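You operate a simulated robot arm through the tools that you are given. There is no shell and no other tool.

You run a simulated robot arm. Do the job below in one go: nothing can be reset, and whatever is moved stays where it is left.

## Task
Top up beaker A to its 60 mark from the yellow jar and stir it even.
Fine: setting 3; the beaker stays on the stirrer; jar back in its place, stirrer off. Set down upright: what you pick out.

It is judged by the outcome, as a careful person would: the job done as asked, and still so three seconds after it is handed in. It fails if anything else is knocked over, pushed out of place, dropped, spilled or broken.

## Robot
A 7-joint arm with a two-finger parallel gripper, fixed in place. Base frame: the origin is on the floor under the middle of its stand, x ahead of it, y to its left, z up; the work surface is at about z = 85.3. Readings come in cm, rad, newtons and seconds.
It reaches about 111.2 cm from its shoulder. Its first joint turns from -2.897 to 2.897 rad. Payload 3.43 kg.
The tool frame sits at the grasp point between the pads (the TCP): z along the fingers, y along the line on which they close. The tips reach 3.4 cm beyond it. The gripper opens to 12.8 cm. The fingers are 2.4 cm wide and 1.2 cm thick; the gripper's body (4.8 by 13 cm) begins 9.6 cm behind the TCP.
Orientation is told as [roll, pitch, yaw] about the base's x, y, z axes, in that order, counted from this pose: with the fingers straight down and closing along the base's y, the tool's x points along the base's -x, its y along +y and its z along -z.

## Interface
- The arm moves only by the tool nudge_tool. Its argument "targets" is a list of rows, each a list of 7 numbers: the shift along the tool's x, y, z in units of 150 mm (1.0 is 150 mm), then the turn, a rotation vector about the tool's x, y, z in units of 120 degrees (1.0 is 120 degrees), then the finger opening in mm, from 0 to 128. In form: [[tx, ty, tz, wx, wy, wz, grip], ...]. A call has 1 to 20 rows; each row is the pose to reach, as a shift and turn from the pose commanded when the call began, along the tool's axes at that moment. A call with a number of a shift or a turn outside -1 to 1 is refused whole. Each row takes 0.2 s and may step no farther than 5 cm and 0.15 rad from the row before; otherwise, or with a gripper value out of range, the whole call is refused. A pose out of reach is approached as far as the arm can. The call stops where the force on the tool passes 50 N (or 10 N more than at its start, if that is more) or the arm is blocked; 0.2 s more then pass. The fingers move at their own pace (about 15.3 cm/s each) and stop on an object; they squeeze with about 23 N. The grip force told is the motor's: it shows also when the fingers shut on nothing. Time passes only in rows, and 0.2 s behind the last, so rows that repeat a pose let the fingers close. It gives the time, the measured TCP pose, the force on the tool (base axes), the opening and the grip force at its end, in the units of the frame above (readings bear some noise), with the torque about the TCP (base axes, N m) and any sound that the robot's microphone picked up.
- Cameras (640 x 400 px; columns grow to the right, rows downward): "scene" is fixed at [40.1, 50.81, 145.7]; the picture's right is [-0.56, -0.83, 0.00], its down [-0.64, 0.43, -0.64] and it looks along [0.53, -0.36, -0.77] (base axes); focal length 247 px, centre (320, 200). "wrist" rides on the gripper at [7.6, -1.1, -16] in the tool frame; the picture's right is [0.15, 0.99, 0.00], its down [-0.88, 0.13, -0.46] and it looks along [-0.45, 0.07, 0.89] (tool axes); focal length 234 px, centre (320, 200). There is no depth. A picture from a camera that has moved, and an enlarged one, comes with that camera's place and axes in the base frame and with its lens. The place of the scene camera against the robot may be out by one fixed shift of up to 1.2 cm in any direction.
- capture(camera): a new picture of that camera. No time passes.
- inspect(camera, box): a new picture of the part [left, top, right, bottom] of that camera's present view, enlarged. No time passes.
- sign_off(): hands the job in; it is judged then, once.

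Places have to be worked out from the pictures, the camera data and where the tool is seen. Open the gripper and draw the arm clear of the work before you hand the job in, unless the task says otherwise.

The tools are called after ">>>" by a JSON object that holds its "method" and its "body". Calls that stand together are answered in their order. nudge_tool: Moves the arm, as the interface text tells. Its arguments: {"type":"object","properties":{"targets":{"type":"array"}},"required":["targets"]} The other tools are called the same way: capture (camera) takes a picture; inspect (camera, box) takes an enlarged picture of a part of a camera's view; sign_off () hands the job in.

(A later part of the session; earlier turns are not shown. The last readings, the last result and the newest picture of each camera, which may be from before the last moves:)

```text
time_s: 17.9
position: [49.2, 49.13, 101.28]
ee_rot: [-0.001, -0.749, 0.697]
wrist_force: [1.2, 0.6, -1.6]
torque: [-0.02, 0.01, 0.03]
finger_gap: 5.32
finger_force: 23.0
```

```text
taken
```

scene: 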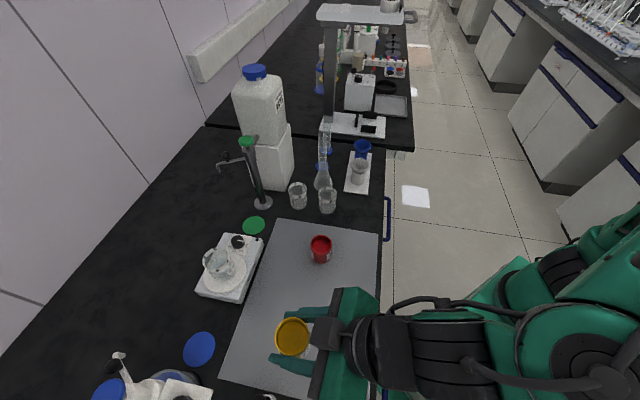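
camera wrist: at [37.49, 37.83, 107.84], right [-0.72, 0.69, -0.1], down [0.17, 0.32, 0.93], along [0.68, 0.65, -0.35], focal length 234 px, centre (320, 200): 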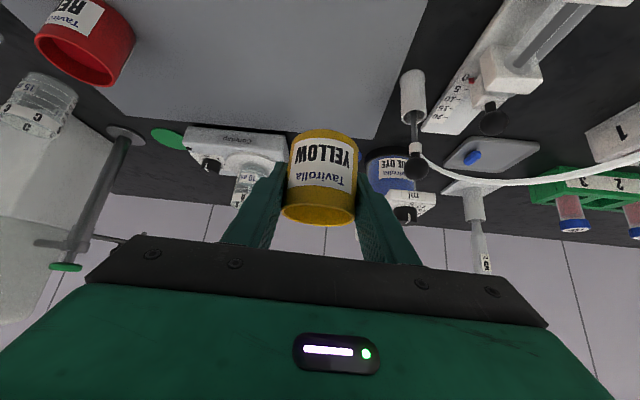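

Jar is up and level. Now I carry it gently toward the beaker, turning the heading toward ~70° so the scene camera will keep a clear view of the beaker while pouring; first half of the way.

>>> {"method": "nudge_tool", "body": {"targets": [[-0.026, -0.036, 0.0242, -0.0064, 0, -0.0069, 40], [-0.0818, -0.1133, 0.0761, -0.02, 0, -0.0215, 40], [-0.1488, -0.2059, 0.1383, -0.0364, 0, -0.0392, 40], [-0.2231, -0.3089, 0.2074, -0.0547, 0, -0.0587, 40], [-0.2901, -0.4015, 0.2696, -0.0711, 0, -0.0764, 40], [-0.3459, -0.4788, 0.3215, -0.0847, 0, -0.091, 40], [-0.3719, -0.5148, 0.3457, -0.0911, 0, -0.0979, 40], [-0.3719, -0.5148, 0.3457, -0.0911, 0, -0.0979, 40]]}}

>>> {"method": "capture", "body": {"camera": "wrist"}}

>>> {"method": "capture", "body": {"camera": "scene"}}

```text
time_s: 19.7
position: [60.21, 48.04, 101.59]
ee_rot: [-0.003, -0.747, 0.979]
wrist_force: [-0.2, 0.3, -1.9]
torque: [0.01, 0.04, -0.04]
finger_gap: 5.32
finger_force: 22.8
```

```text
taken
camera wrist: at [51.97, 33.98, 107.94], right [-0.88, 0.46, -0.1], down [0.08, 0.35, 0.93], along [0.47, 0.81, -0.35], focal length 234 px, centre (320, 200)
```

wrist: 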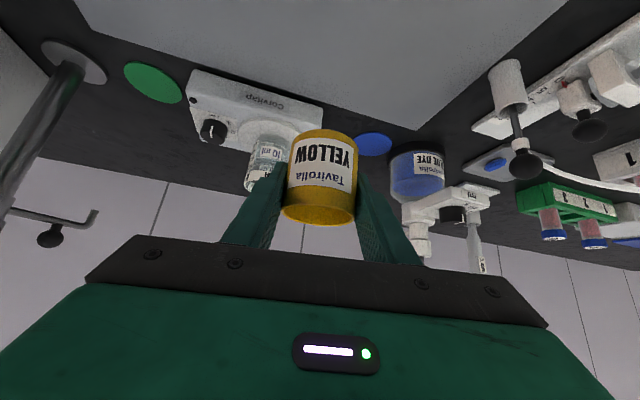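

```text
taken
```

scene: 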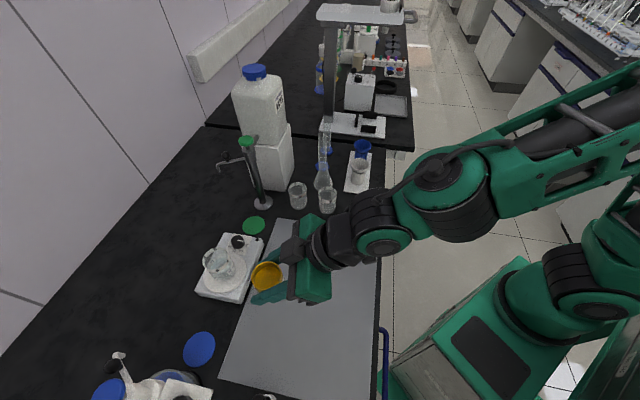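

Tracking well with the jar level. I complete the carry to about 9.5 cm short of the beaker, heading ~72°.

>>> {"method": "nudge_tool", "body": {"targets": [[-0.0143, -0.0441, 0.0196, -0.0064, 0, -0.0069, 40], [-0.045, -0.1388, 0.0616, -0.02, 0, -0.0216, 40], [-0.0818, -0.2523, 0.1121, -0.0363, 0, -0.0392, 40], [-0.1227, -0.3784, 0.1681, -0.0545, 0, -0.0589, 40], [-0.1595, -0.4919, 0.2186, -0.0708, 0, -0.0765, 40], [-0.1902, -0.5866, 0.2606, -0.0844, 0, -0.0912, 40], [-0.2045, -0.6307, 0.2802, -0.0908, 0, -0.0981, 40], [-0.2045, -0.6307, 0.2802, -0.0908, 0, -0.0981, 40]]}}

>>> {"method": "capture", "body": {"camera": "wrist"}}

>>> {"method": "capture", "body": {"camera": "scene"}}

>>> {"method": "inspect", "body": {"camera": "scene", "box": [180, 210, 310, 310]}}

```text
time_s: 21.5
position: [70.88, 47.05, 100.29]
ee_rot: [-0.002, -0.747, 1.258]
wrist_force: [-0.1, 0.3, -0.9]
torque: [0.03, 0.02, 0.0]
finger_gap: 5.32
finger_force: 23.1
```

```text
taken
camera wrist: at [66.87, 31.14, 106.98], right [-0.97, 0.2, -0.1], down [-0.02, 0.36, 0.93], along [0.23, 0.91, -0.35], focal length 234 px, centre (320, 200)
```

wrist: 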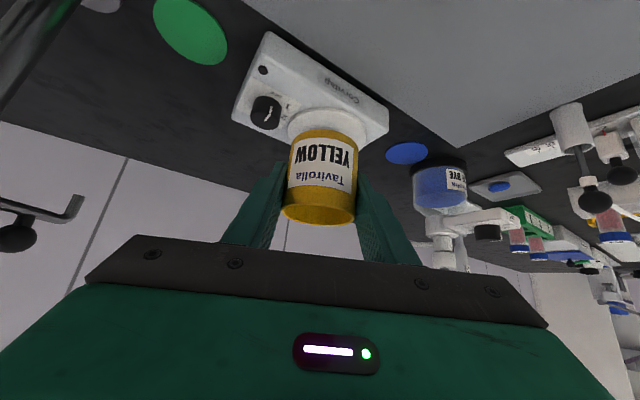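

```text
taken
```

scene: 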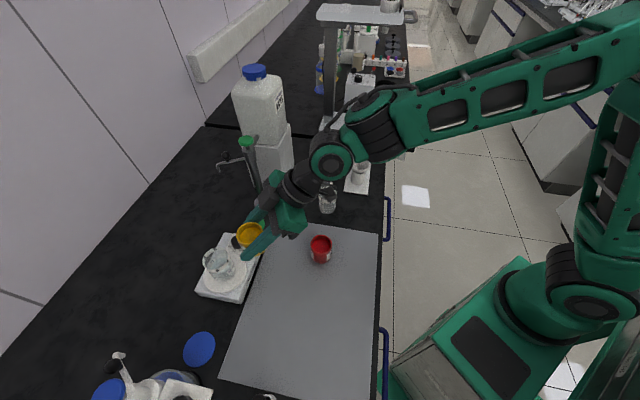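

```text
4.00 times, centred on (245, 260) of scene
camera zoom: at [40.1, 50.81, 145.7], right [-0.56, -0.83, 0.0], down [-0.64, 0.43, -0.64], along [0.53, -0.36, -0.77], focal length 989 px, centre (620, -40)
```

zoom: 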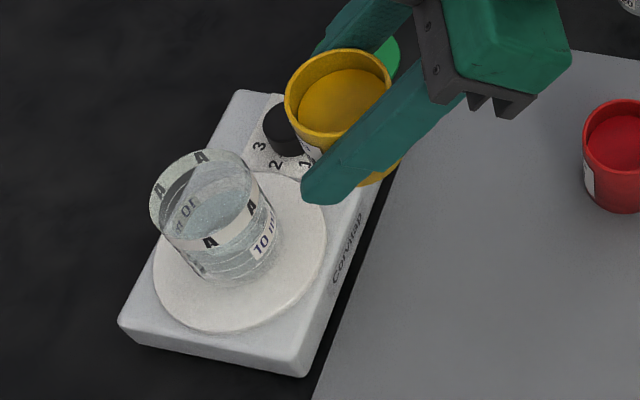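

Both jar and beaker are clear in the scene view. I zoom in to fix the beaker rim's centre relative to the held jar.

>>> {"method": "inspect", "body": {"camera": "scene", "box": [205, 215, 270, 285]}}

>>> {"method": "inspect", "body": {"camera": "wrist", "box": [220, 20, 400, 230]}}

```text
5.71 times, centred on (238, 250) of scene
camera zoom: at [40.1, 50.81, 145.7], right [-0.56, -0.83, 0.0], down [-0.64, 0.43, -0.64], along [0.53, -0.36, -0.77], focal length 1413 px, centre (791, -86)
```

zoom: 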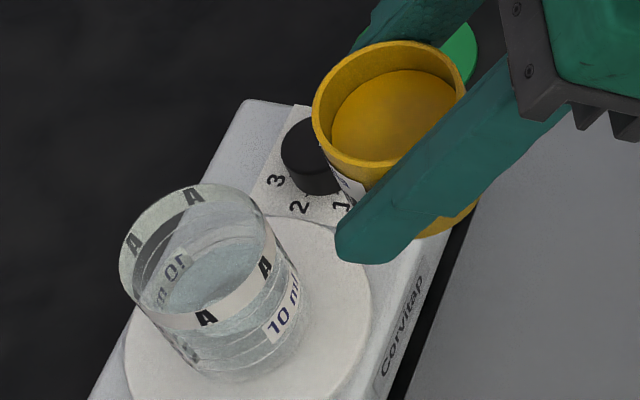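

```text
1.90 times, centred on (310, 125) of wrist
camera zoom: at [66.87, 31.14, 106.98], right [-0.97, 0.2, -0.1], down [-0.02, 0.36, 0.93], along [0.23, 0.91, -0.35], focal length 446 px, centre (339, 343)
```

zoom: 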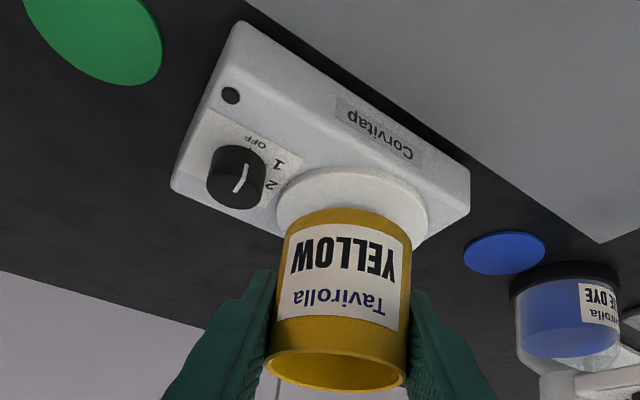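

The scene view puts the held jar within 0.4 cm of the TCP reading, and the beaker rim centre near (73.3, 55.5). I tilt the jar to 20° (below the estimated ~28° pour threshold) while bringing its lip just short of the beaker, about 3.7 cm above the rim.

>>> {"method": "nudge_tool", "body": {"targets": [[-0.0237, 0.0025, 0.0355, 0, 0.0278, 0, 40], [-0.0473, 0.005, 0.071, 0, 0.0556, 0, 40], [-0.071, 0.0075, 0.1065, 0, 0.0833, 0, 40], [-0.0947, 0.01, 0.142, 0, 0.1111, 0, 40], [-0.1183, 0.0125, 0.1775, 0, 0.1389, 0, 40], [-0.142, 0.015, 0.213, 0, 0.1667, 0, 40], [-0.142, 0.015, 0.213, 0, 0.1667, 0, 40]]}}

>>> {"method": "inspect", "body": {"camera": "scene", "box": [195, 205, 285, 295]}}

>>> {"method": "capture", "body": {"camera": "wrist"}}

```text
time_s: 23.1
position: [71.88, 50.76, 99.43]
ee_rot: [0.0, -0.397, 1.255]
wrist_force: [0.7, 0.0, -2.2]
torque: [0.02, 0.02, -0.02]
finger_gap: 5.29
finger_force: 22.9
```

```text
4.44 times, centred on (240, 250) of scene
camera zoom: at [40.1, 50.81, 145.7], right [-0.56, -0.83, 0.0], down [-0.64, 0.43, -0.64], along [0.53, -0.36, -0.77], focal length 1099 px, centre (676, -22)
```

zoom: 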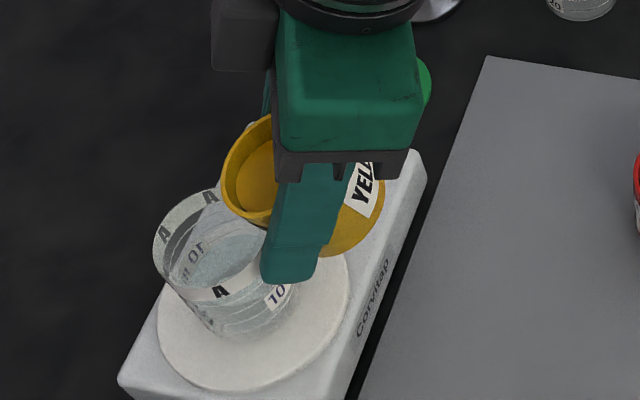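

```text
taken
camera wrist: at [68.83, 37.93, 111.21], right [-0.98, 0.18, -0.06], down [0.07, 0.65, 0.76], along [0.17, 0.74, -0.65], focal length 234 px, centre (320, 200)
```

wrist: 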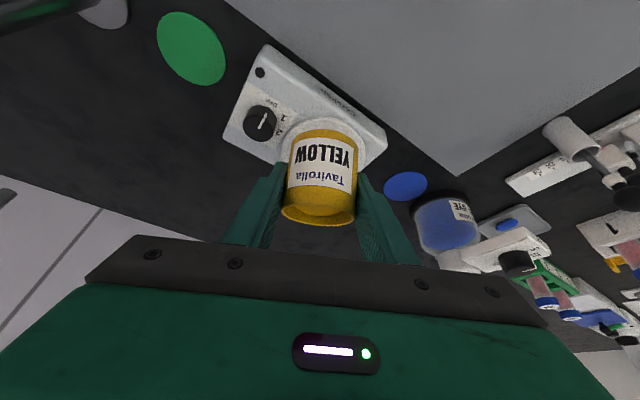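

The jar is at 20°, no pour yet. I zoom closer to check how the jar's lip sits over the beaker rim.

>>> {"method": "inspect", "body": {"camera": "scene", "box": [212, 228, 262, 284]}}

>>> {"method": "inspect", "body": {"camera": "wrist", "box": [210, 40, 400, 240]}}

```text
7.14 times, centred on (237, 256) of scene
camera zoom: at [40.1, 50.81, 145.7], right [-0.56, -0.83, 0.0], down [-0.64, 0.43, -0.64], along [0.53, -0.36, -0.77], focal length 1766 px, centre (913, -200)
```

zoom: 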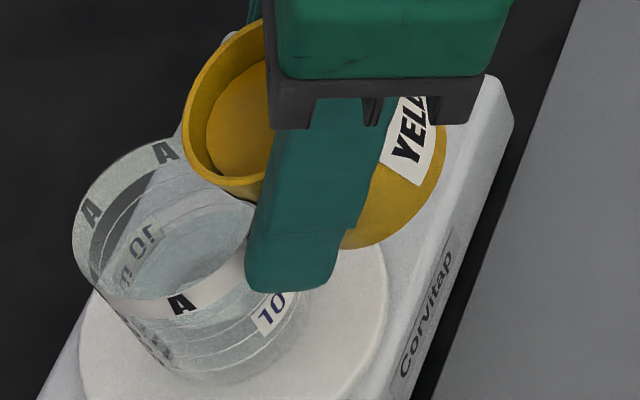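

```text
2.00 times, centred on (305, 140) of wrist
camera zoom: at [68.83, 37.93, 111.21], right [-0.98, 0.18, -0.06], down [0.07, 0.65, 0.76], along [0.17, 0.74, -0.65], focal length 468 px, centre (350, 320)
```

zoom: 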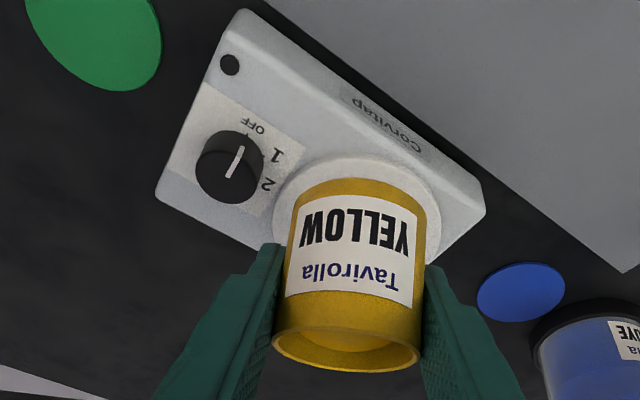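

The lip sits just inside the beaker's near wall. I take a high-zoom baseline picture of the beaker's interior rings before pouring.

>>> {"method": "inspect", "body": {"camera": "scene", "box": [214, 244, 236, 272]}}

>>> {"method": "inspect", "body": {"camera": "scene", "box": [216, 262, 240, 284]}}

```text
14.29 times, centred on (225, 258) of scene
camera zoom: at [40.1, 50.81, 145.7], right [-0.56, -0.83, 0.0], down [-0.64, 0.43, -0.64], along [0.53, -0.36, -0.77], focal length 3533 px, centre (1677, -629)
```

zoom: 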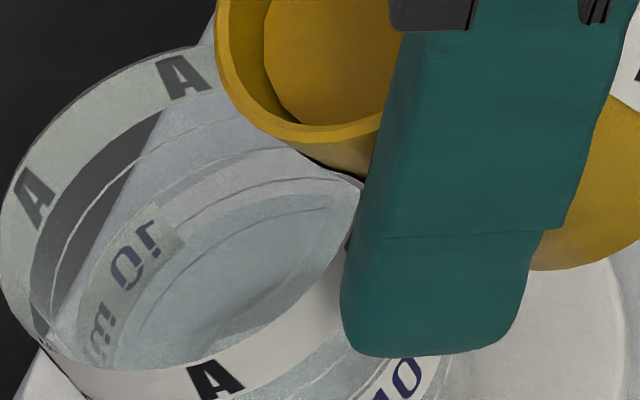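

```text
16.00 times, centred on (228, 273) of scene
camera zoom: at [40.1, 50.81, 145.7], right [-0.56, -0.83, 0.0], down [-0.64, 0.43, -0.64], along [0.53, -0.36, -0.77], focal length 3957 px, centre (1792, -968)
```

zoom: 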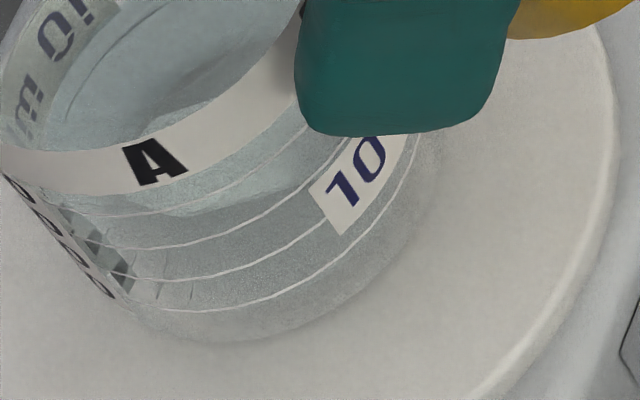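

Level now reads about 45 (waterline between the 40 and 60 rings), so roughly 15 mL is wanted. I tilt slowly to 28° with the lip held over the beaker and check for any flow.

>>> {"method": "nudge_tool", "body": {"targets": [[-0.007, 0.002, -0.005, 0, 0.0208, 0, 40], [-0.0141, 0.004, -0.01, 0, 0.0417, 0, 40], [-0.0176, 0.0055, -0.0143, 0, 0.0542, 0, 40], [-0.0211, 0.0067, -0.0187, 0, 0.0667, 0, 40], [-0.0211, 0.0067, -0.0187, 0, 0.0667, 0, 40]]}}

>>> {"method": "inspect", "body": {"camera": "scene", "box": [205, 225, 265, 285]}}

>>> {"method": "inspect", "body": {"camera": "wrist", "box": [250, 60, 400, 240]}}

```text
time_s: 24.3
position: [71.77, 50.93, 99.94]
ee_rot: [0.0, -0.257, 1.258]
wrist_force: [0.7, -0.3, -1.3]
torque: [0.01, 0.0, 0.02]
finger_gap: 5.29
finger_force: 22.9
```

```text
6.67 times, centred on (235, 255) of scene
camera zoom: at [40.1, 50.81, 145.7], right [-0.56, -0.83, 0.0], down [-0.64, 0.43, -0.64], along [0.53, -0.36, -0.77], focal length 1649 px, centre (887, -167)
```

zoom: 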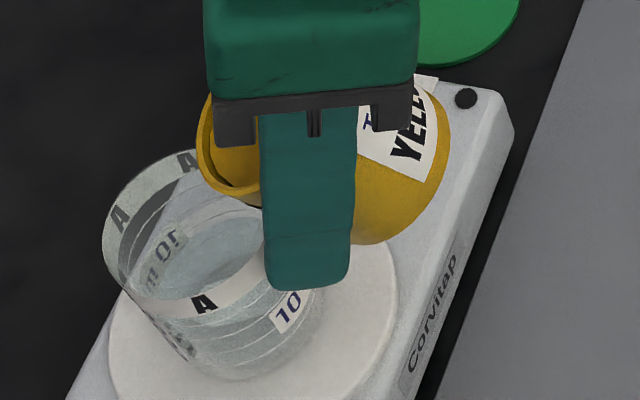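

```text
2.22 times, centred on (325, 150) of wrist
camera zoom: at [69.34, 39.78, 113.34], right [-0.98, 0.17, -0.04], down [0.1, 0.74, 0.67], along [0.14, 0.65, -0.75], focal length 520 px, centre (309, 311)
```

zoom: 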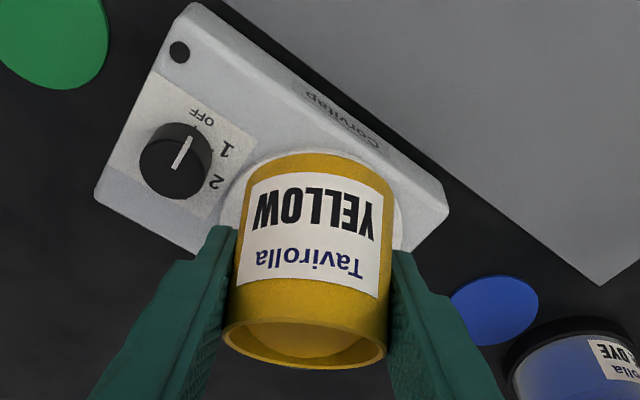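

Still no flow at 28°. I go on to 32° in small steps, keeping the lip point fixed.

>>> {"method": "nudge_tool", "body": {"targets": [[-0.0017, 0, -0.0027, 0, 0.0083, 0, 40], [-0.0035, 0, -0.0053, 0, 0.0167, 0, 40], [-0.0052, 0, -0.008, 0, 0.025, 0, 40], [-0.0069, 0, -0.0106, 0, 0.0333, 0, 40], [-0.0069, 0, -0.0106, 0, 0.0333, 0, 40], [-0.0069, 0, -0.0106, 0, 0.0333, 0, 40]]}}

>>> {"method": "inspect", "body": {"camera": "scene", "box": [205, 225, 265, 285]}}

>>> {"method": "inspect", "body": {"camera": "wrist", "box": [250, 60, 400, 240]}}

```text
time_s: 25.7
position: [71.78, 50.91, 100.06]
ee_rot: [-0.002, -0.189, 1.256]
wrist_force: [0.2, 0.3, -1.4]
torque: [0.03, -0.02, 0.05]
finger_gap: 5.31
finger_force: 22.6
```

```text
6.67 times, centred on (235, 255) of scene
camera zoom: at [40.1, 50.81, 145.7], right [-0.56, -0.83, 0.0], down [-0.64, 0.43, -0.64], along [0.53, -0.36, -0.77], focal length 1649 px, centre (887, -167)
```

zoom: 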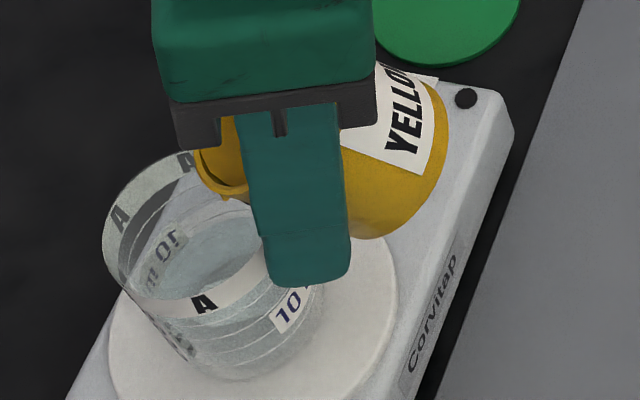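

```text
2.22 times, centred on (325, 150) of wrist
camera zoom: at [69.74, 40.77, 114.23], right [-0.99, 0.17, -0.03], down [0.12, 0.78, 0.61], along [0.13, 0.6, -0.79], focal length 520 px, centre (309, 311)
```

zoom: 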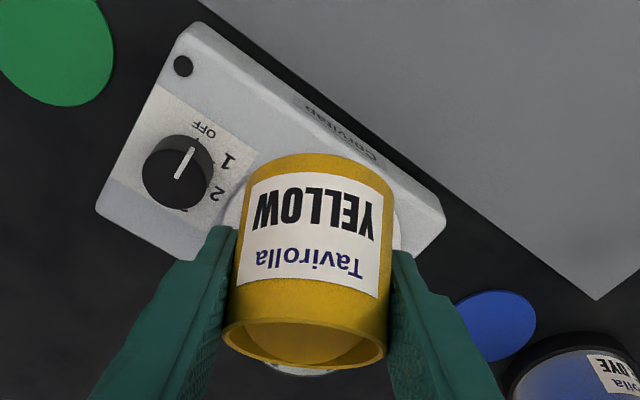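

A small yellow trace appears at the lip at 32°. I zoom in to see whether it is flowing into the beaker.

>>> {"method": "inspect", "body": {"camera": "scene", "box": [214, 240, 240, 272]}}

>>> {"method": "inspect", "body": {"camera": "wrist", "box": [295, 190, 350, 240]}}

```text
12.50 times, centred on (227, 256) of scene
camera zoom: at [40.1, 50.81, 145.7], right [-0.56, -0.83, 0.0], down [-0.64, 0.43, -0.64], along [0.53, -0.36, -0.77], focal length 3091 px, centre (1482, -500)
```

zoom: 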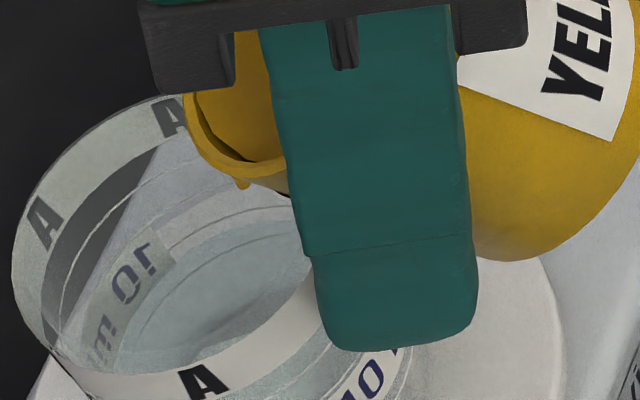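

```text
8.00 times, centred on (322, 215) of wrist
camera zoom: at [69.74, 40.77, 114.23], right [-0.99, 0.17, -0.03], down [0.12, 0.78, 0.61], along [0.13, 0.6, -0.79], focal length 1873 px, centre (300, 80)
```

zoom: 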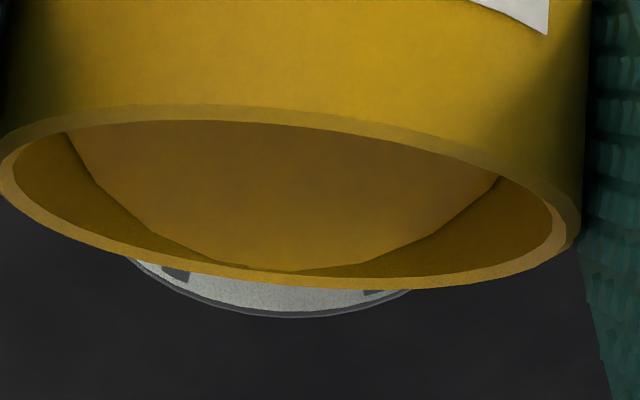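

The liquid has just reached the lip in the wrist view. I zoom on the small yellow blob to find where along the lip it is leaving.

>>> {"method": "inspect", "body": {"camera": "scene", "box": [220, 242, 236, 260]}}

>>> {"method": "capture", "body": {"camera": "scene"}}

```text
16.00 times, centred on (228, 251) of scene
camera zoom: at [40.1, 50.81, 145.7], right [-0.56, -0.83, 0.0], down [-0.64, 0.43, -0.64], along [0.53, -0.36, -0.77], focal length 3957 px, centre (1792, -616)
```

zoom: 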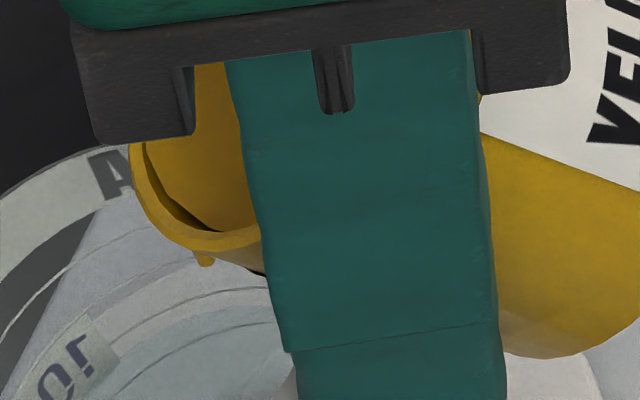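

```text
taken
```

scene: 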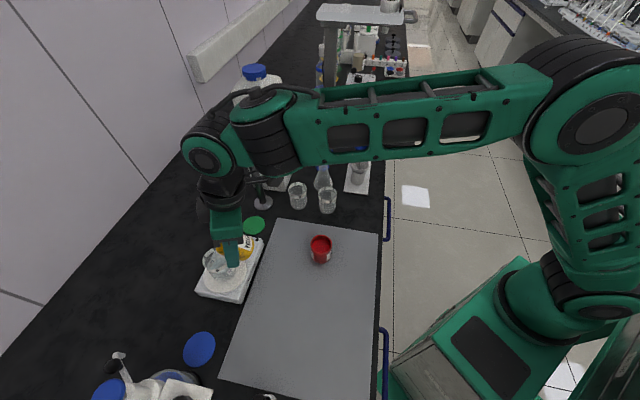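

The blob is a drop in flight from the front of the lip, so pouring is just starting and it lands inside the beaker. I advance the lip 0.4 cm further in and tilt 2° more, then hold briefly.

>>> {"method": "nudge_tool", "body": {"targets": [[-0.014, 0, -0.0008, 0, 0.0055, 0, 40], [-0.0281, 0, -0.0017, 0, 0.011, 0, 40], [-0.0281, 0, -0.0017, 0, 0.0167, 0, 40], [-0.0281, 0, -0.0017, 0, 0.0167, 0, 40], [-0.0281, 0, -0.0017, 0, 0.0167, 0, 40]]}}

>>> {"method": "inspect", "body": {"camera": "scene", "box": [212, 240, 244, 284]}}

>>> {"method": "inspect", "body": {"camera": "wrist", "box": [280, 180, 365, 245]}}

```text
time_s: 26.9
position: [71.93, 51.28, 99.88]
ee_rot: [-0.002, -0.154, 1.256]
wrist_force: [0.3, 0.5, -1.1]
torque: [0.0, 0.0, -0.04]
finger_gap: 5.33
finger_force: 23.5
```

```text
9.09 times, centred on (228, 262) of scene
camera zoom: at [40.1, 50.81, 145.7], right [-0.56, -0.83, 0.0], down [-0.64, 0.43, -0.64], along [0.53, -0.36, -0.77], focal length 2248 px, centre (1156, -364)
```

zoom: 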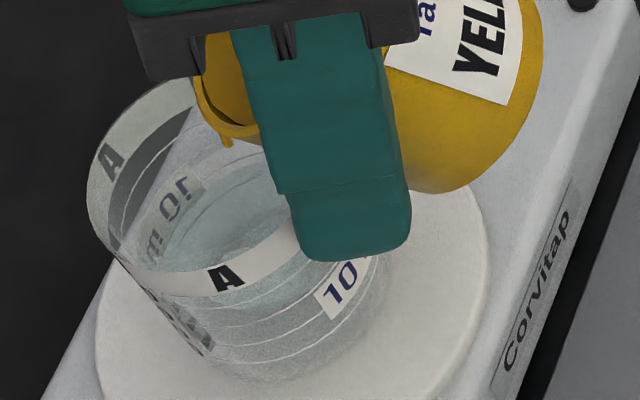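

```text
6.15 times, centred on (322, 212) of wrist
camera zoom: at [69.94, 41.65, 114.66], right [-0.99, 0.17, -0.02], down [0.12, 0.8, 0.58], along [0.12, 0.57, -0.81], focal length 1441 px, centre (305, 123)
```

zoom: 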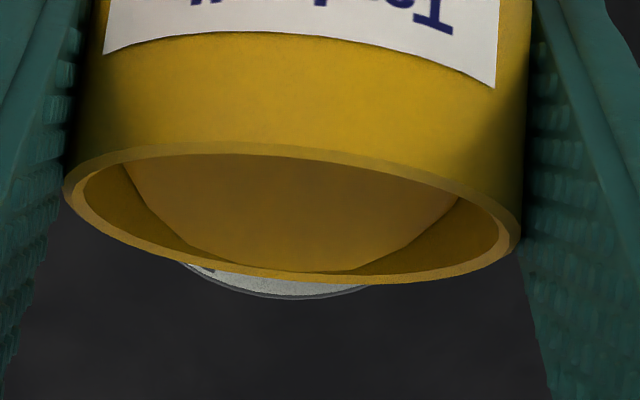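

A thin stream is beginning at 34° but the beaker is still clear. I tilt to 37° in 1° steps and hold a little longer.

>>> {"method": "nudge_tool", "body": {"targets": [[-0.001, 0, -0.0034, 0, 0.0083, 0, 40], [-0.002, 0, -0.0067, 0, 0.0167, 0, 40], [-0.003, 0, -0.0101, 0, 0.025, 0, 40], [-0.003, 0, -0.0101, 0, 0.025, 0, 40], [-0.003, 0, -0.0101, 0, 0.025, 0, 40], [-0.003, 0, -0.0101, 0, 0.025, 0, 40]]}}

>>> {"method": "inspect", "body": {"camera": "scene", "box": [212, 240, 244, 284]}}

>>> {"method": "inspect", "body": {"camera": "wrist", "box": [280, 180, 365, 245]}}

```text
time_s: 28.3
position: [71.93, 51.31, 100.19]
ee_rot: [-0.003, -0.102, 1.256]
wrist_force: [1.0, 0.5, -2.4]
torque: [0.04, -0.01, 0.01]
finger_gap: 5.3
finger_force: 23.5
```

```text
9.09 times, centred on (228, 262) of scene
camera zoom: at [40.1, 50.81, 145.7], right [-0.56, -0.83, 0.0], down [-0.64, 0.43, -0.64], along [0.53, -0.36, -0.77], focal length 2248 px, centre (1156, -364)
```

zoom: 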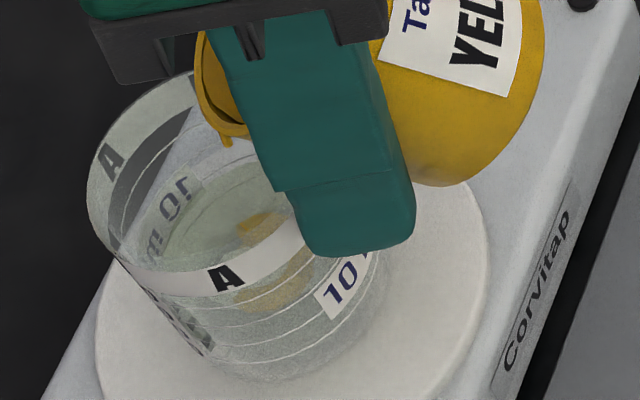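

```text
6.15 times, centred on (322, 212) of wrist
camera zoom: at [70.17, 42.36, 115.33], right [-0.99, 0.17, -0.02], down [0.13, 0.83, 0.54], along [0.1, 0.53, -0.84], focal length 1441 px, centre (305, 123)
```

zoom: 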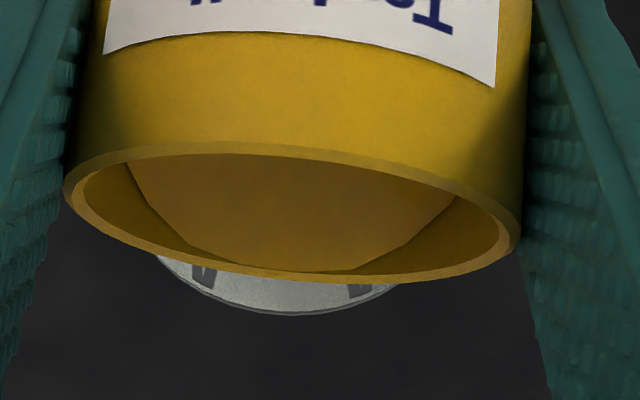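

Yellow is now falling into the beaker near its middle. I go to 40° slowly and hold.

>>> {"method": "nudge_tool", "body": {"targets": [[-0.001, 0, -0.0033, 0, 0.0083, 0, 40], [-0.002, 0, -0.0067, 0, 0.0167, 0, 40], [-0.003, 0, -0.01, 0, 0.025, 0, 40], [-0.003, 0, -0.01, 0, 0.025, 0, 40], [-0.003, 0, -0.01, 0, 0.025, 0, 40], [-0.003, 0, -0.01, 0, 0.025, 0, 40], [-0.003, 0, -0.01, 0, 0.025, 0, 40]]}}

>>> {"method": "inspect", "body": {"camera": "scene", "box": [212, 240, 244, 284]}}

>>> {"method": "inspect", "body": {"camera": "wrist", "box": [280, 180, 365, 245]}}

```text
time_s: 29.9
position: [72.01, 51.28, 100.32]
ee_rot: [-0.002, -0.049, 1.257]
wrist_force: [-0.2, 0.6, -1.6]
torque: [0.05, -0.03, 0.0]
finger_gap: 5.3
finger_force: 23.3
```

```text
9.09 times, centred on (228, 262) of scene
camera zoom: at [40.1, 50.81, 145.7], right [-0.56, -0.83, 0.0], down [-0.64, 0.43, -0.64], along [0.53, -0.36, -0.77], focal length 2248 px, centre (1156, -364)
```

zoom: 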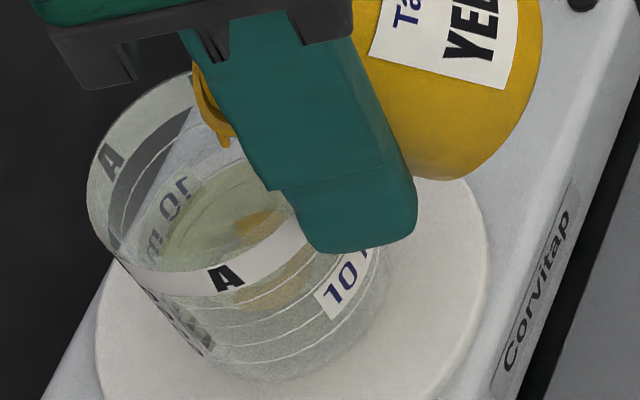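

```text
6.15 times, centred on (322, 212) of wrist
camera zoom: at [70.44, 43.17, 115.94], right [-0.99, 0.17, -0.01], down [0.14, 0.86, 0.5], along [0.09, 0.49, -0.87], focal length 1441 px, centre (305, 123)
```

zoom: 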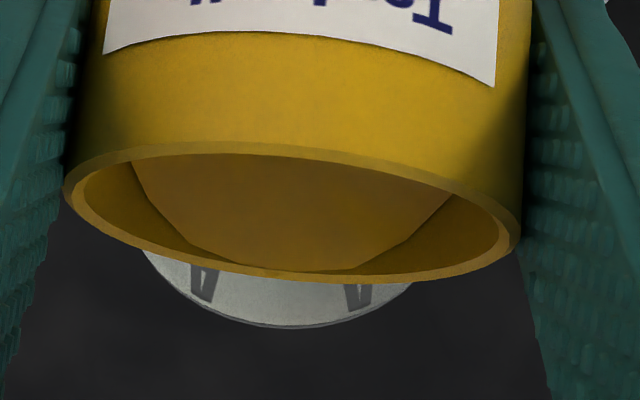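

Flow continues and the liquid is tinting. I zoom on the back wall to read the waterline against the rings.

>>> {"method": "inspect", "body": {"camera": "scene", "box": [214, 248, 238, 274]}}

>>> {"method": "inspect", "body": {"camera": "scene", "box": [216, 262, 240, 284]}}

```text
15.38 times, centred on (226, 261) of scene
camera zoom: at [40.1, 50.81, 145.7], right [-0.56, -0.83, 0.0], down [-0.64, 0.43, -0.64], along [0.53, -0.36, -0.77], focal length 3804 px, centre (1766, -738)
```

zoom: 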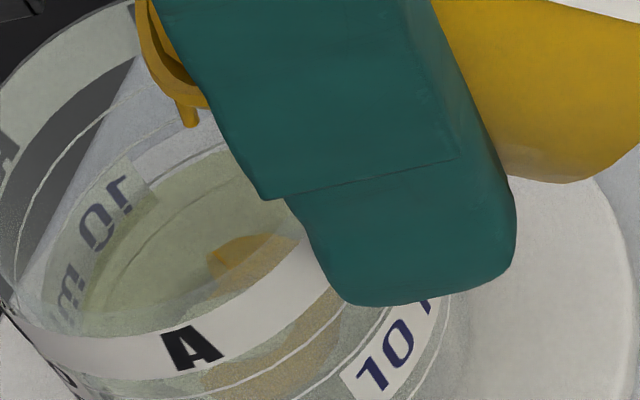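

```text
16.00 times, centred on (228, 273) of scene
camera zoom: at [40.1, 50.81, 145.7], right [-0.56, -0.83, 0.0], down [-0.64, 0.43, -0.64], along [0.53, -0.36, -0.77], focal length 3957 px, centre (1792, -968)
```

zoom: 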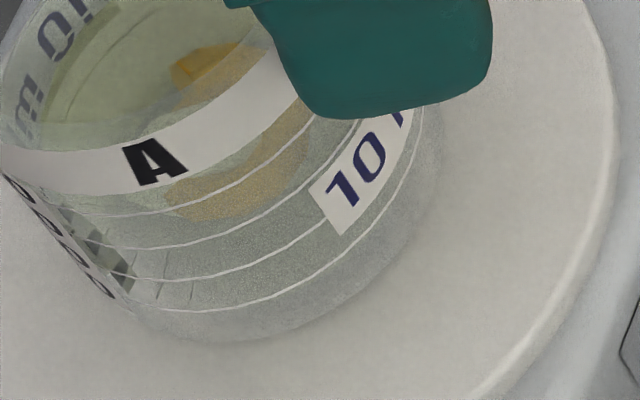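

I zoom more on the back wall waterline.

>>> {"method": "inspect", "body": {"camera": "scene", "box": [216, 250, 232, 268]}}

```text
16.00 times, centred on (224, 259) of scene
camera zoom: at [40.1, 50.81, 145.7], right [-0.56, -0.83, 0.0], down [-0.64, 0.43, -0.64], along [0.53, -0.36, -0.77], focal length 3957 px, centre (1856, -744)
```

zoom: 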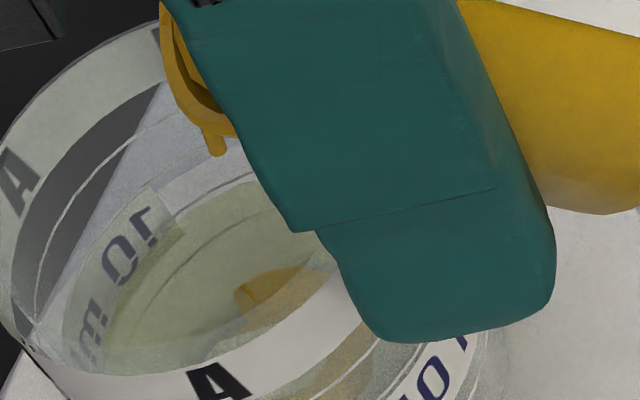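

Ring 60 is clear at the back wall and the waterline still lies near the 40 ring level; a thin stream is still running. I hold at 40° for about a second and a half and look again.

>>> {"method": "nudge_tool", "body": {"targets": [[0, 0, 0, 0, 0, 0, 40], [0, 0, 0, 0, 0, 0, 40], [0, 0, 0, 0, 0, 0, 40], [0, 0, 0, 0, 0, 0, 40], [0, 0, 0, 0, 0, 0, 40], [0, 0, 0, 0, 0, 0, 40], [0, 0, 0, 0, 0, 0, 40]]}}

>>> {"method": "inspect", "body": {"camera": "scene", "box": [216, 250, 232, 268]}}

>>> {"method": "inspect", "body": {"camera": "wrist", "box": [280, 180, 365, 245]}}

```text
time_s: 31.5
position: [71.98, 51.3, 100.4]
ee_rot: [-0.002, -0.047, 1.257]
wrist_force: [1.3, -0.7, -2.2]
torque: [0.02, 0.0, 0.02]
finger_gap: 5.32
finger_force: 22.8
```

```text
16.00 times, centred on (224, 259) of scene
camera zoom: at [40.1, 50.81, 145.7], right [-0.56, -0.83, 0.0], down [-0.64, 0.43, -0.64], along [0.53, -0.36, -0.77], focal length 3957 px, centre (1856, -744)
```

zoom: 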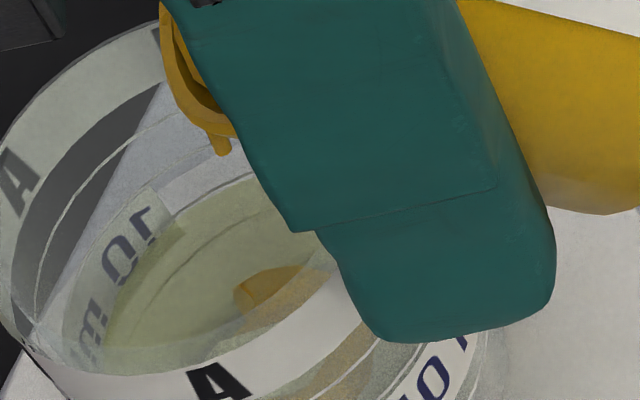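

```text
6.15 times, centred on (322, 212) of wrist
camera zoom: at [70.44, 43.17, 115.94], right [-0.99, 0.17, -0.01], down [0.14, 0.86, 0.5], along [0.09, 0.49, -0.87], focal length 1441 px, centre (305, 123)
```

zoom: 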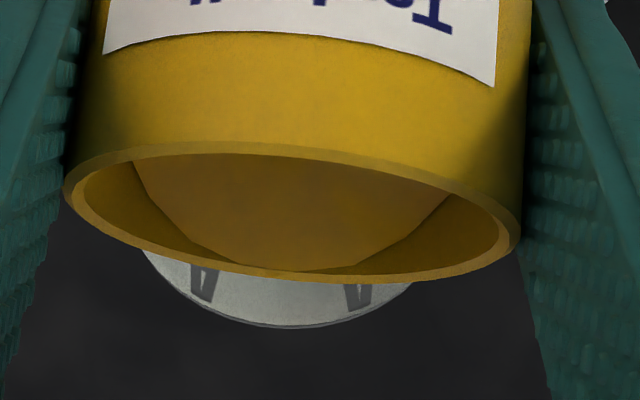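

The level is rising slowly while held (waterline moved toward the 60 ring). I keep holding for the same time again.

>>> {"method": "nudge_tool", "body": {"targets": [[0, 0, 0, 0, 0, 0, 40], [0, 0, 0, 0, 0, 0, 40], [0, 0, 0, 0, 0, 0, 40], [0, 0, 0, 0, 0, 0, 40], [0, 0, 0, 0, 0, 0, 40], [0, 0, 0, 0, 0, 0, 40], [0, 0, 0, 0, 0, 0, 40]]}}

>>> {"method": "inspect", "body": {"camera": "scene", "box": [216, 250, 232, 268]}}

>>> {"method": "inspect", "body": {"camera": "wrist", "box": [280, 180, 365, 245]}}

```text
time_s: 33.1
position: [71.87, 51.3, 100.31]
ee_rot: [-0.002, -0.048, 1.258]
wrist_force: [0.1, -0.1, -1.6]
torque: [0.01, -0.01, 0.01]
finger_gap: 5.3
finger_force: 23.2
```

```text
16.00 times, centred on (224, 259) of scene
camera zoom: at [40.1, 50.81, 145.7], right [-0.56, -0.83, 0.0], down [-0.64, 0.43, -0.64], along [0.53, -0.36, -0.77], focal length 3957 px, centre (1856, -744)
```

zoom: 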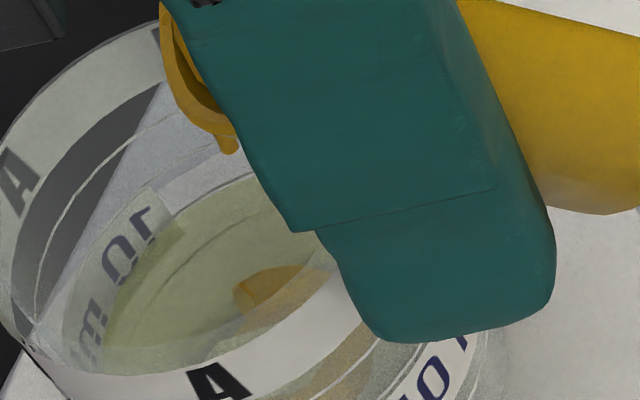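

```text
6.15 times, centred on (322, 212) of wrist
camera zoom: at [70.44, 43.17, 115.94], right [-0.99, 0.17, -0.01], down [0.14, 0.86, 0.5], along [0.09, 0.49, -0.87], focal length 1441 px, centre (305, 123)
```

zoom: 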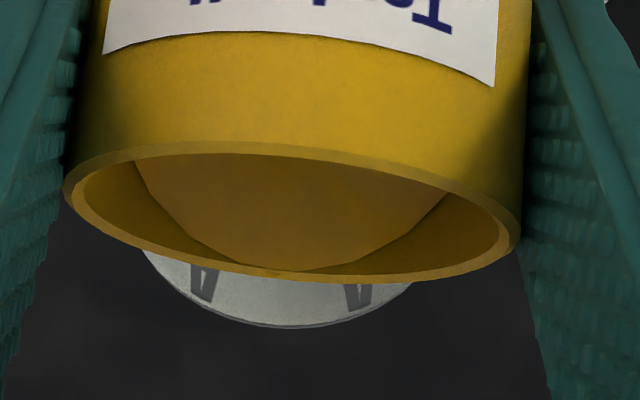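

Flow has nearly stopped at 40°, and the waterline is still clearly below the 60 ring. I tilt 3° more and hold for it to run out.

>>> {"method": "nudge_tool", "body": {"targets": [[-0.001, 0, -0.0033, 0, 0.0083, 0, 40], [-0.002, 0, -0.0067, 0, 0.0167, 0, 40], [-0.003, 0, -0.01, 0, 0.025, 0, 40], [-0.003, 0, -0.01, 0, 0.025, 0, 40], [-0.003, 0, -0.01, 0, 0.025, 0, 40], [-0.003, 0, -0.01, 0, 0.025, 0, 40], [-0.003, 0, -0.01, 0, 0.025, 0, 40], [-0.003, 0, -0.01, 0, 0.025, 0, 40], [-0.003, 0, -0.01, 0, 0.025, 0, 40], [-0.003, 0, -0.01, 0, 0.025, 0, 40]]}}

>>> {"method": "inspect", "body": {"camera": "scene", "box": [216, 250, 232, 268]}}

>>> {"method": "inspect", "body": {"camera": "wrist", "box": [280, 180, 365, 245]}}

```text
time_s: 35.3
position: [72.12, 51.45, 100.5]
ee_rot: [-0.001, 0.004, 1.256]
wrist_force: [-0.2, 0.6, -1.2]
torque: [0.05, 0.02, 0.0]
finger_gap: 5.31
finger_force: 22.8
```

```text
16.00 times, centred on (224, 259) of scene
camera zoom: at [40.1, 50.81, 145.7], right [-0.56, -0.83, 0.0], down [-0.64, 0.43, -0.64], along [0.53, -0.36, -0.77], focal length 3957 px, centre (1856, -744)
```

zoom: 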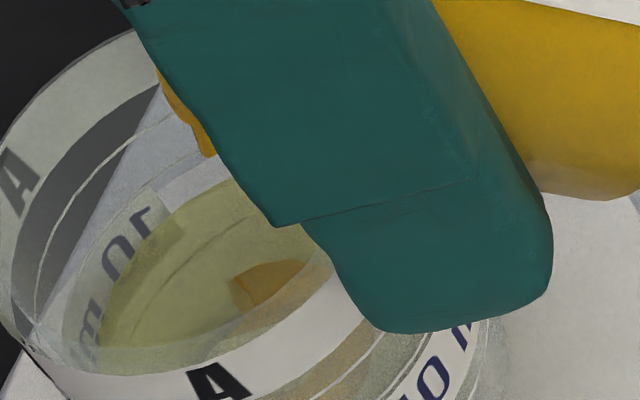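

```text
6.15 times, centred on (322, 212) of wrist
camera zoom: at [70.76, 44.05, 116.58], right [-0.99, 0.17, 0.0], down [0.15, 0.88, 0.45], along [0.08, 0.45, -0.89], focal length 1441 px, centre (305, 123)
```

zoom: 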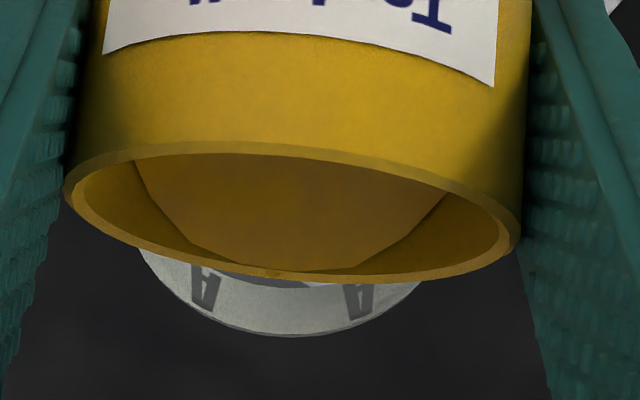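

The waterline is now closing on the 60 ring. Before adding more I tilt back with the lip kept over the beaker until flow stops, then back off about 8 cm to measure the level unobstructed.

>>> {"method": "nudge_tool", "body": {"targets": [[0.0025, 0, 0.0101, 0, -0.025, 0, 40], [0.0049, 0, 0.0239, 0, -0.0583, 0, 40], [0.0064, 0, 0.0377, 0, -0.0917, 0, 40], [0.0064, 0, 0.0377, 0, -0.0917, 0, 40], [0.0064, 0, 0.0377, 0, -0.0917, 0, 40], [0.0069, 0, 0.0183, 0, -0.125, 0, 40], [0.0731, 0, -0.001, 0, -0.1583, 0, 40], [0.2051, 0, -0.0205, 0, -0.1917, 0, 40], [0.3717, 0, -0.0205, 0, -0.1917, 0, 40], [0.5384, 0, -0.0205, 0, -0.1917, 0, 40], [0.5384, 0, -0.0205, 0, -0.1917, 0, 40]]}}

>>> {"method": "inspect", "body": {"camera": "scene", "box": [205, 245, 240, 285]}}

>>> {"method": "inspect", "body": {"camera": "scene", "box": [190, 205, 280, 305]}}

>>> {"method": "capture", "body": {"camera": "wrist"}}

```text
time_s: 37.7
position: [69.41, 43.61, 100.93]
ee_rot: [-0.001, -0.398, 1.258]
wrist_force: [-0.3, -0.3, -0.9]
torque: [0.0, 0.01, -0.03]
finger_gap: 5.32
finger_force: 23.2
```

```text
10.00 times, centred on (222, 265) of scene
camera zoom: at [40.1, 50.81, 145.7], right [-0.56, -0.83, 0.0], down [-0.64, 0.43, -0.64], along [0.53, -0.36, -0.77], focal length 2473 px, centre (1295, -450)
```

zoom: 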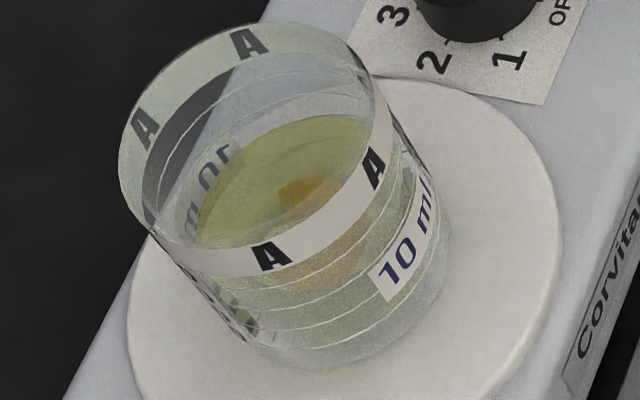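

```text
4.00 times, centred on (235, 255) of scene
camera zoom: at [40.1, 50.81, 145.7], right [-0.56, -0.83, 0.0], down [-0.64, 0.43, -0.64], along [0.53, -0.36, -0.77], focal length 989 px, centre (660, -20)
```

zoom: 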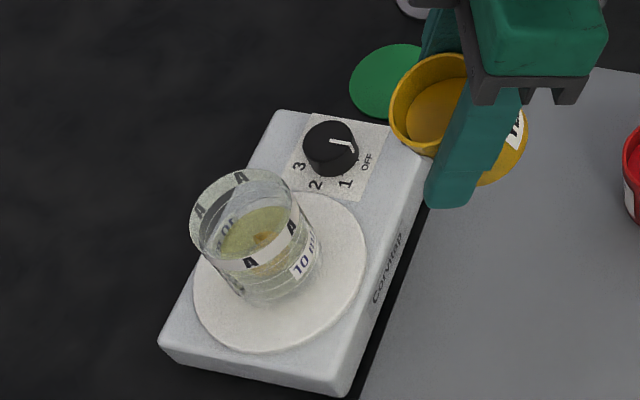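

```text
taken
camera wrist: at [66.45, 30.9, 112.7], right [-0.98, 0.18, -0.06], down [0.07, 0.64, 0.76], along [0.17, 0.74, -0.65], focal length 234 px, centre (320, 200)
```

wrist: 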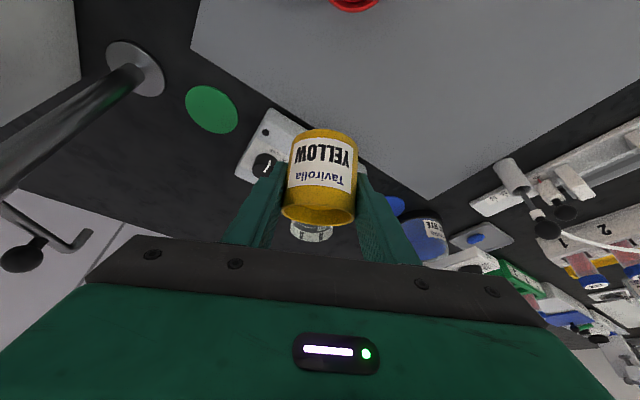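

Withdrawn cleanly with no spill visible. I zoom at the maximum on the beaker's back wall and front wall to read the level.

>>> {"method": "inspect", "body": {"camera": "scene", "box": [214, 248, 236, 272]}}

>>> {"method": "inspect", "body": {"camera": "scene", "box": [216, 264, 240, 286]}}

>>> {"method": "inspect", "body": {"camera": "scene", "box": [206, 246, 224, 270]}}

```text
16.00 times, centred on (225, 260) of scene
camera zoom: at [40.1, 50.81, 145.7], right [-0.56, -0.83, 0.0], down [-0.64, 0.43, -0.64], along [0.53, -0.36, -0.77], focal length 3957 px, centre (1840, -760)
```

zoom: 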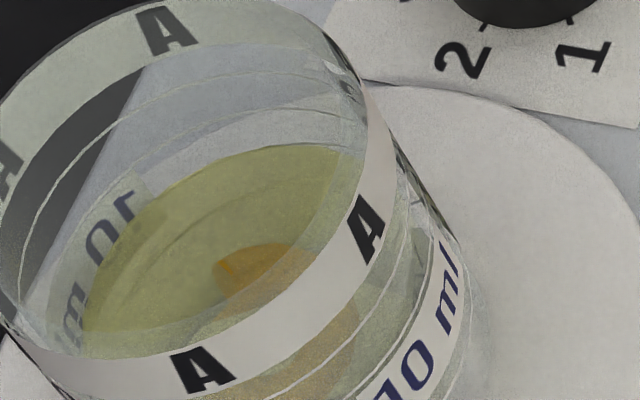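

```text
16.00 times, centred on (228, 275) of scene
camera zoom: at [40.1, 50.81, 145.7], right [-0.56, -0.83, 0.0], down [-0.64, 0.43, -0.64], along [0.53, -0.36, -0.77], focal length 3957 px, centre (1792, -1000)
```

zoom: 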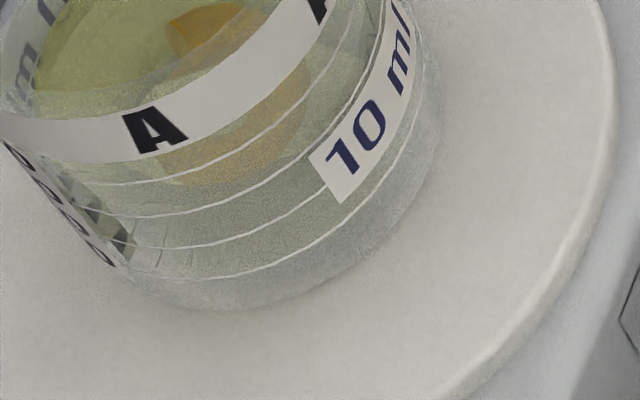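

```text
16.00 times, centred on (215, 258) of scene
camera zoom: at [40.1, 50.81, 145.7], right [-0.56, -0.83, 0.0], down [-0.64, 0.43, -0.64], along [0.53, -0.36, -0.77], focal length 3957 px, centre (2000, -728)
```

zoom: 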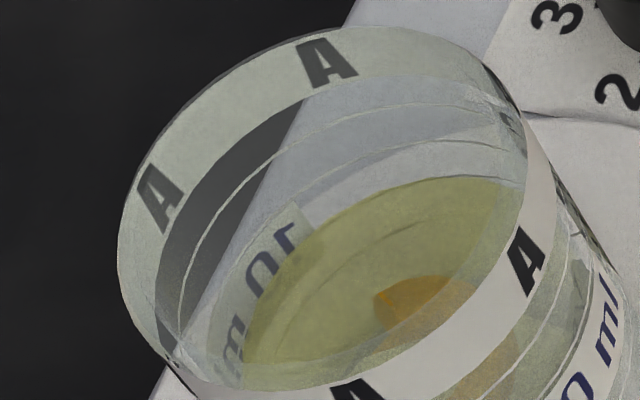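

The geometry from above has parallax, so I want a true low side view. I untilt the jar fully and carry it back over the mat, so the wrist camera can view the beaker past the side of the fingers.

>>> {"method": "nudge_tool", "body": {"targets": [[-0.0189, 0.06, 0.0152, 0, -0.0167, 0, 40], [-0.0473, 0.15, 0.038, 0, -0.0417, 0, 40], [-0.0851, 0.27, 0.0684, 0, -0.075, 0, 40], [-0.123, 0.39, 0.0987, 0, -0.1084, 0, 40], [-0.1561, 0.495, 0.1253, 0, -0.1375, 0, 40], [-0.1845, 0.585, 0.1481, 0, -0.1625, 0, 40], [-0.1892, 0.6, 0.1519, 0, -0.1667, 0, 40], [-0.1892, 0.6, 0.1519, 0, -0.1667, 0, 40]]}}

>>> {"method": "capture", "body": {"camera": "wrist"}}

```text
time_s: 39.5
position: [61.83, 49.83, 99.91]
ee_rot: [-0.002, -0.745, 1.259]
wrist_force: [-0.5, 0.2, -1.1]
torque: [-0.02, 0.01, -0.01]
finger_gap: 5.32
finger_force: 23.6
```

```text
taken
camera wrist: at [57.89, 34.02, 106.44], right [-0.97, 0.2, -0.1], down [-0.02, 0.36, 0.93], along [0.23, 0.91, -0.35], focal length 234 px, centre (320, 200)
```

wrist: 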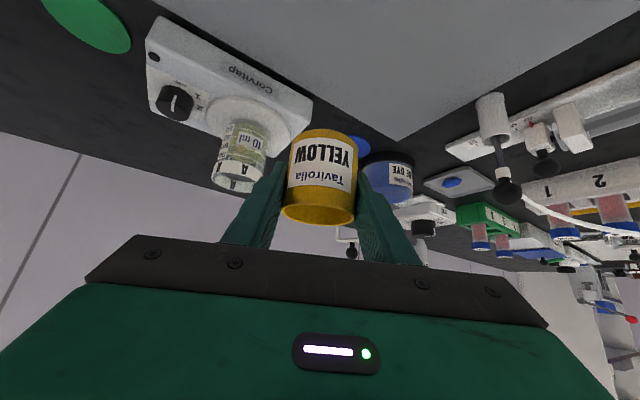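

The beaker is visible left of the fingers. I lower 7.5 cm and shift 4 cm left for a lower, unobstructed view.

>>> {"method": "nudge_tool", "body": {"targets": [[0.034, 0.0267, 0.0368, 0, 0, 0, 40], [0.102, 0.08, 0.1103, 0, 0, 0, 40], [0.17, 0.1333, 0.1838, 0, 0, 0, 40], [0.2376, 0.187, 0.2573, 0, 0, 0, 40], [0.305, 0.24, 0.331, 0, 0, 0, 40], [0.339, 0.2667, 0.3675, 0, 0, 0, 40], [0.339, 0.2667, 0.3675, 0, 0, 0, 40]]}}

>>> {"method": "capture", "body": {"camera": "wrist"}}

```text
time_s: 41.1
position: [58.18, 51.1, 92.34]
ee_rot: [-0.003, -0.747, 1.258]
wrist_force: [-0.6, 0.2, -1.2]
torque: [0.0, 0.0, -0.03]
finger_gap: 5.3
finger_force: 23.5
```

```text
taken
camera wrist: at [54.17, 35.31, 98.94], right [-0.97, 0.2, -0.1], down [-0.02, 0.36, 0.93], along [0.23, 0.91, -0.35], focal length 234 px, centre (320, 200)
```

wrist: 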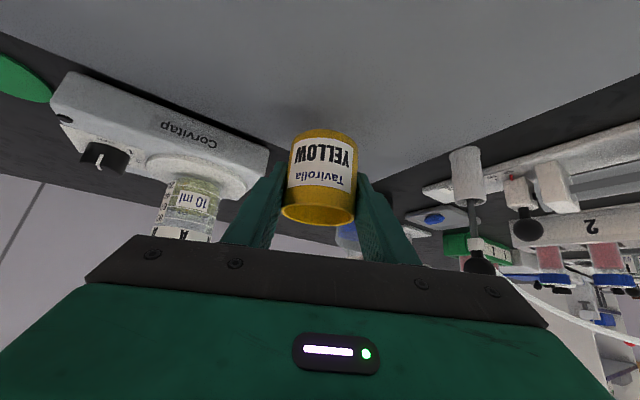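

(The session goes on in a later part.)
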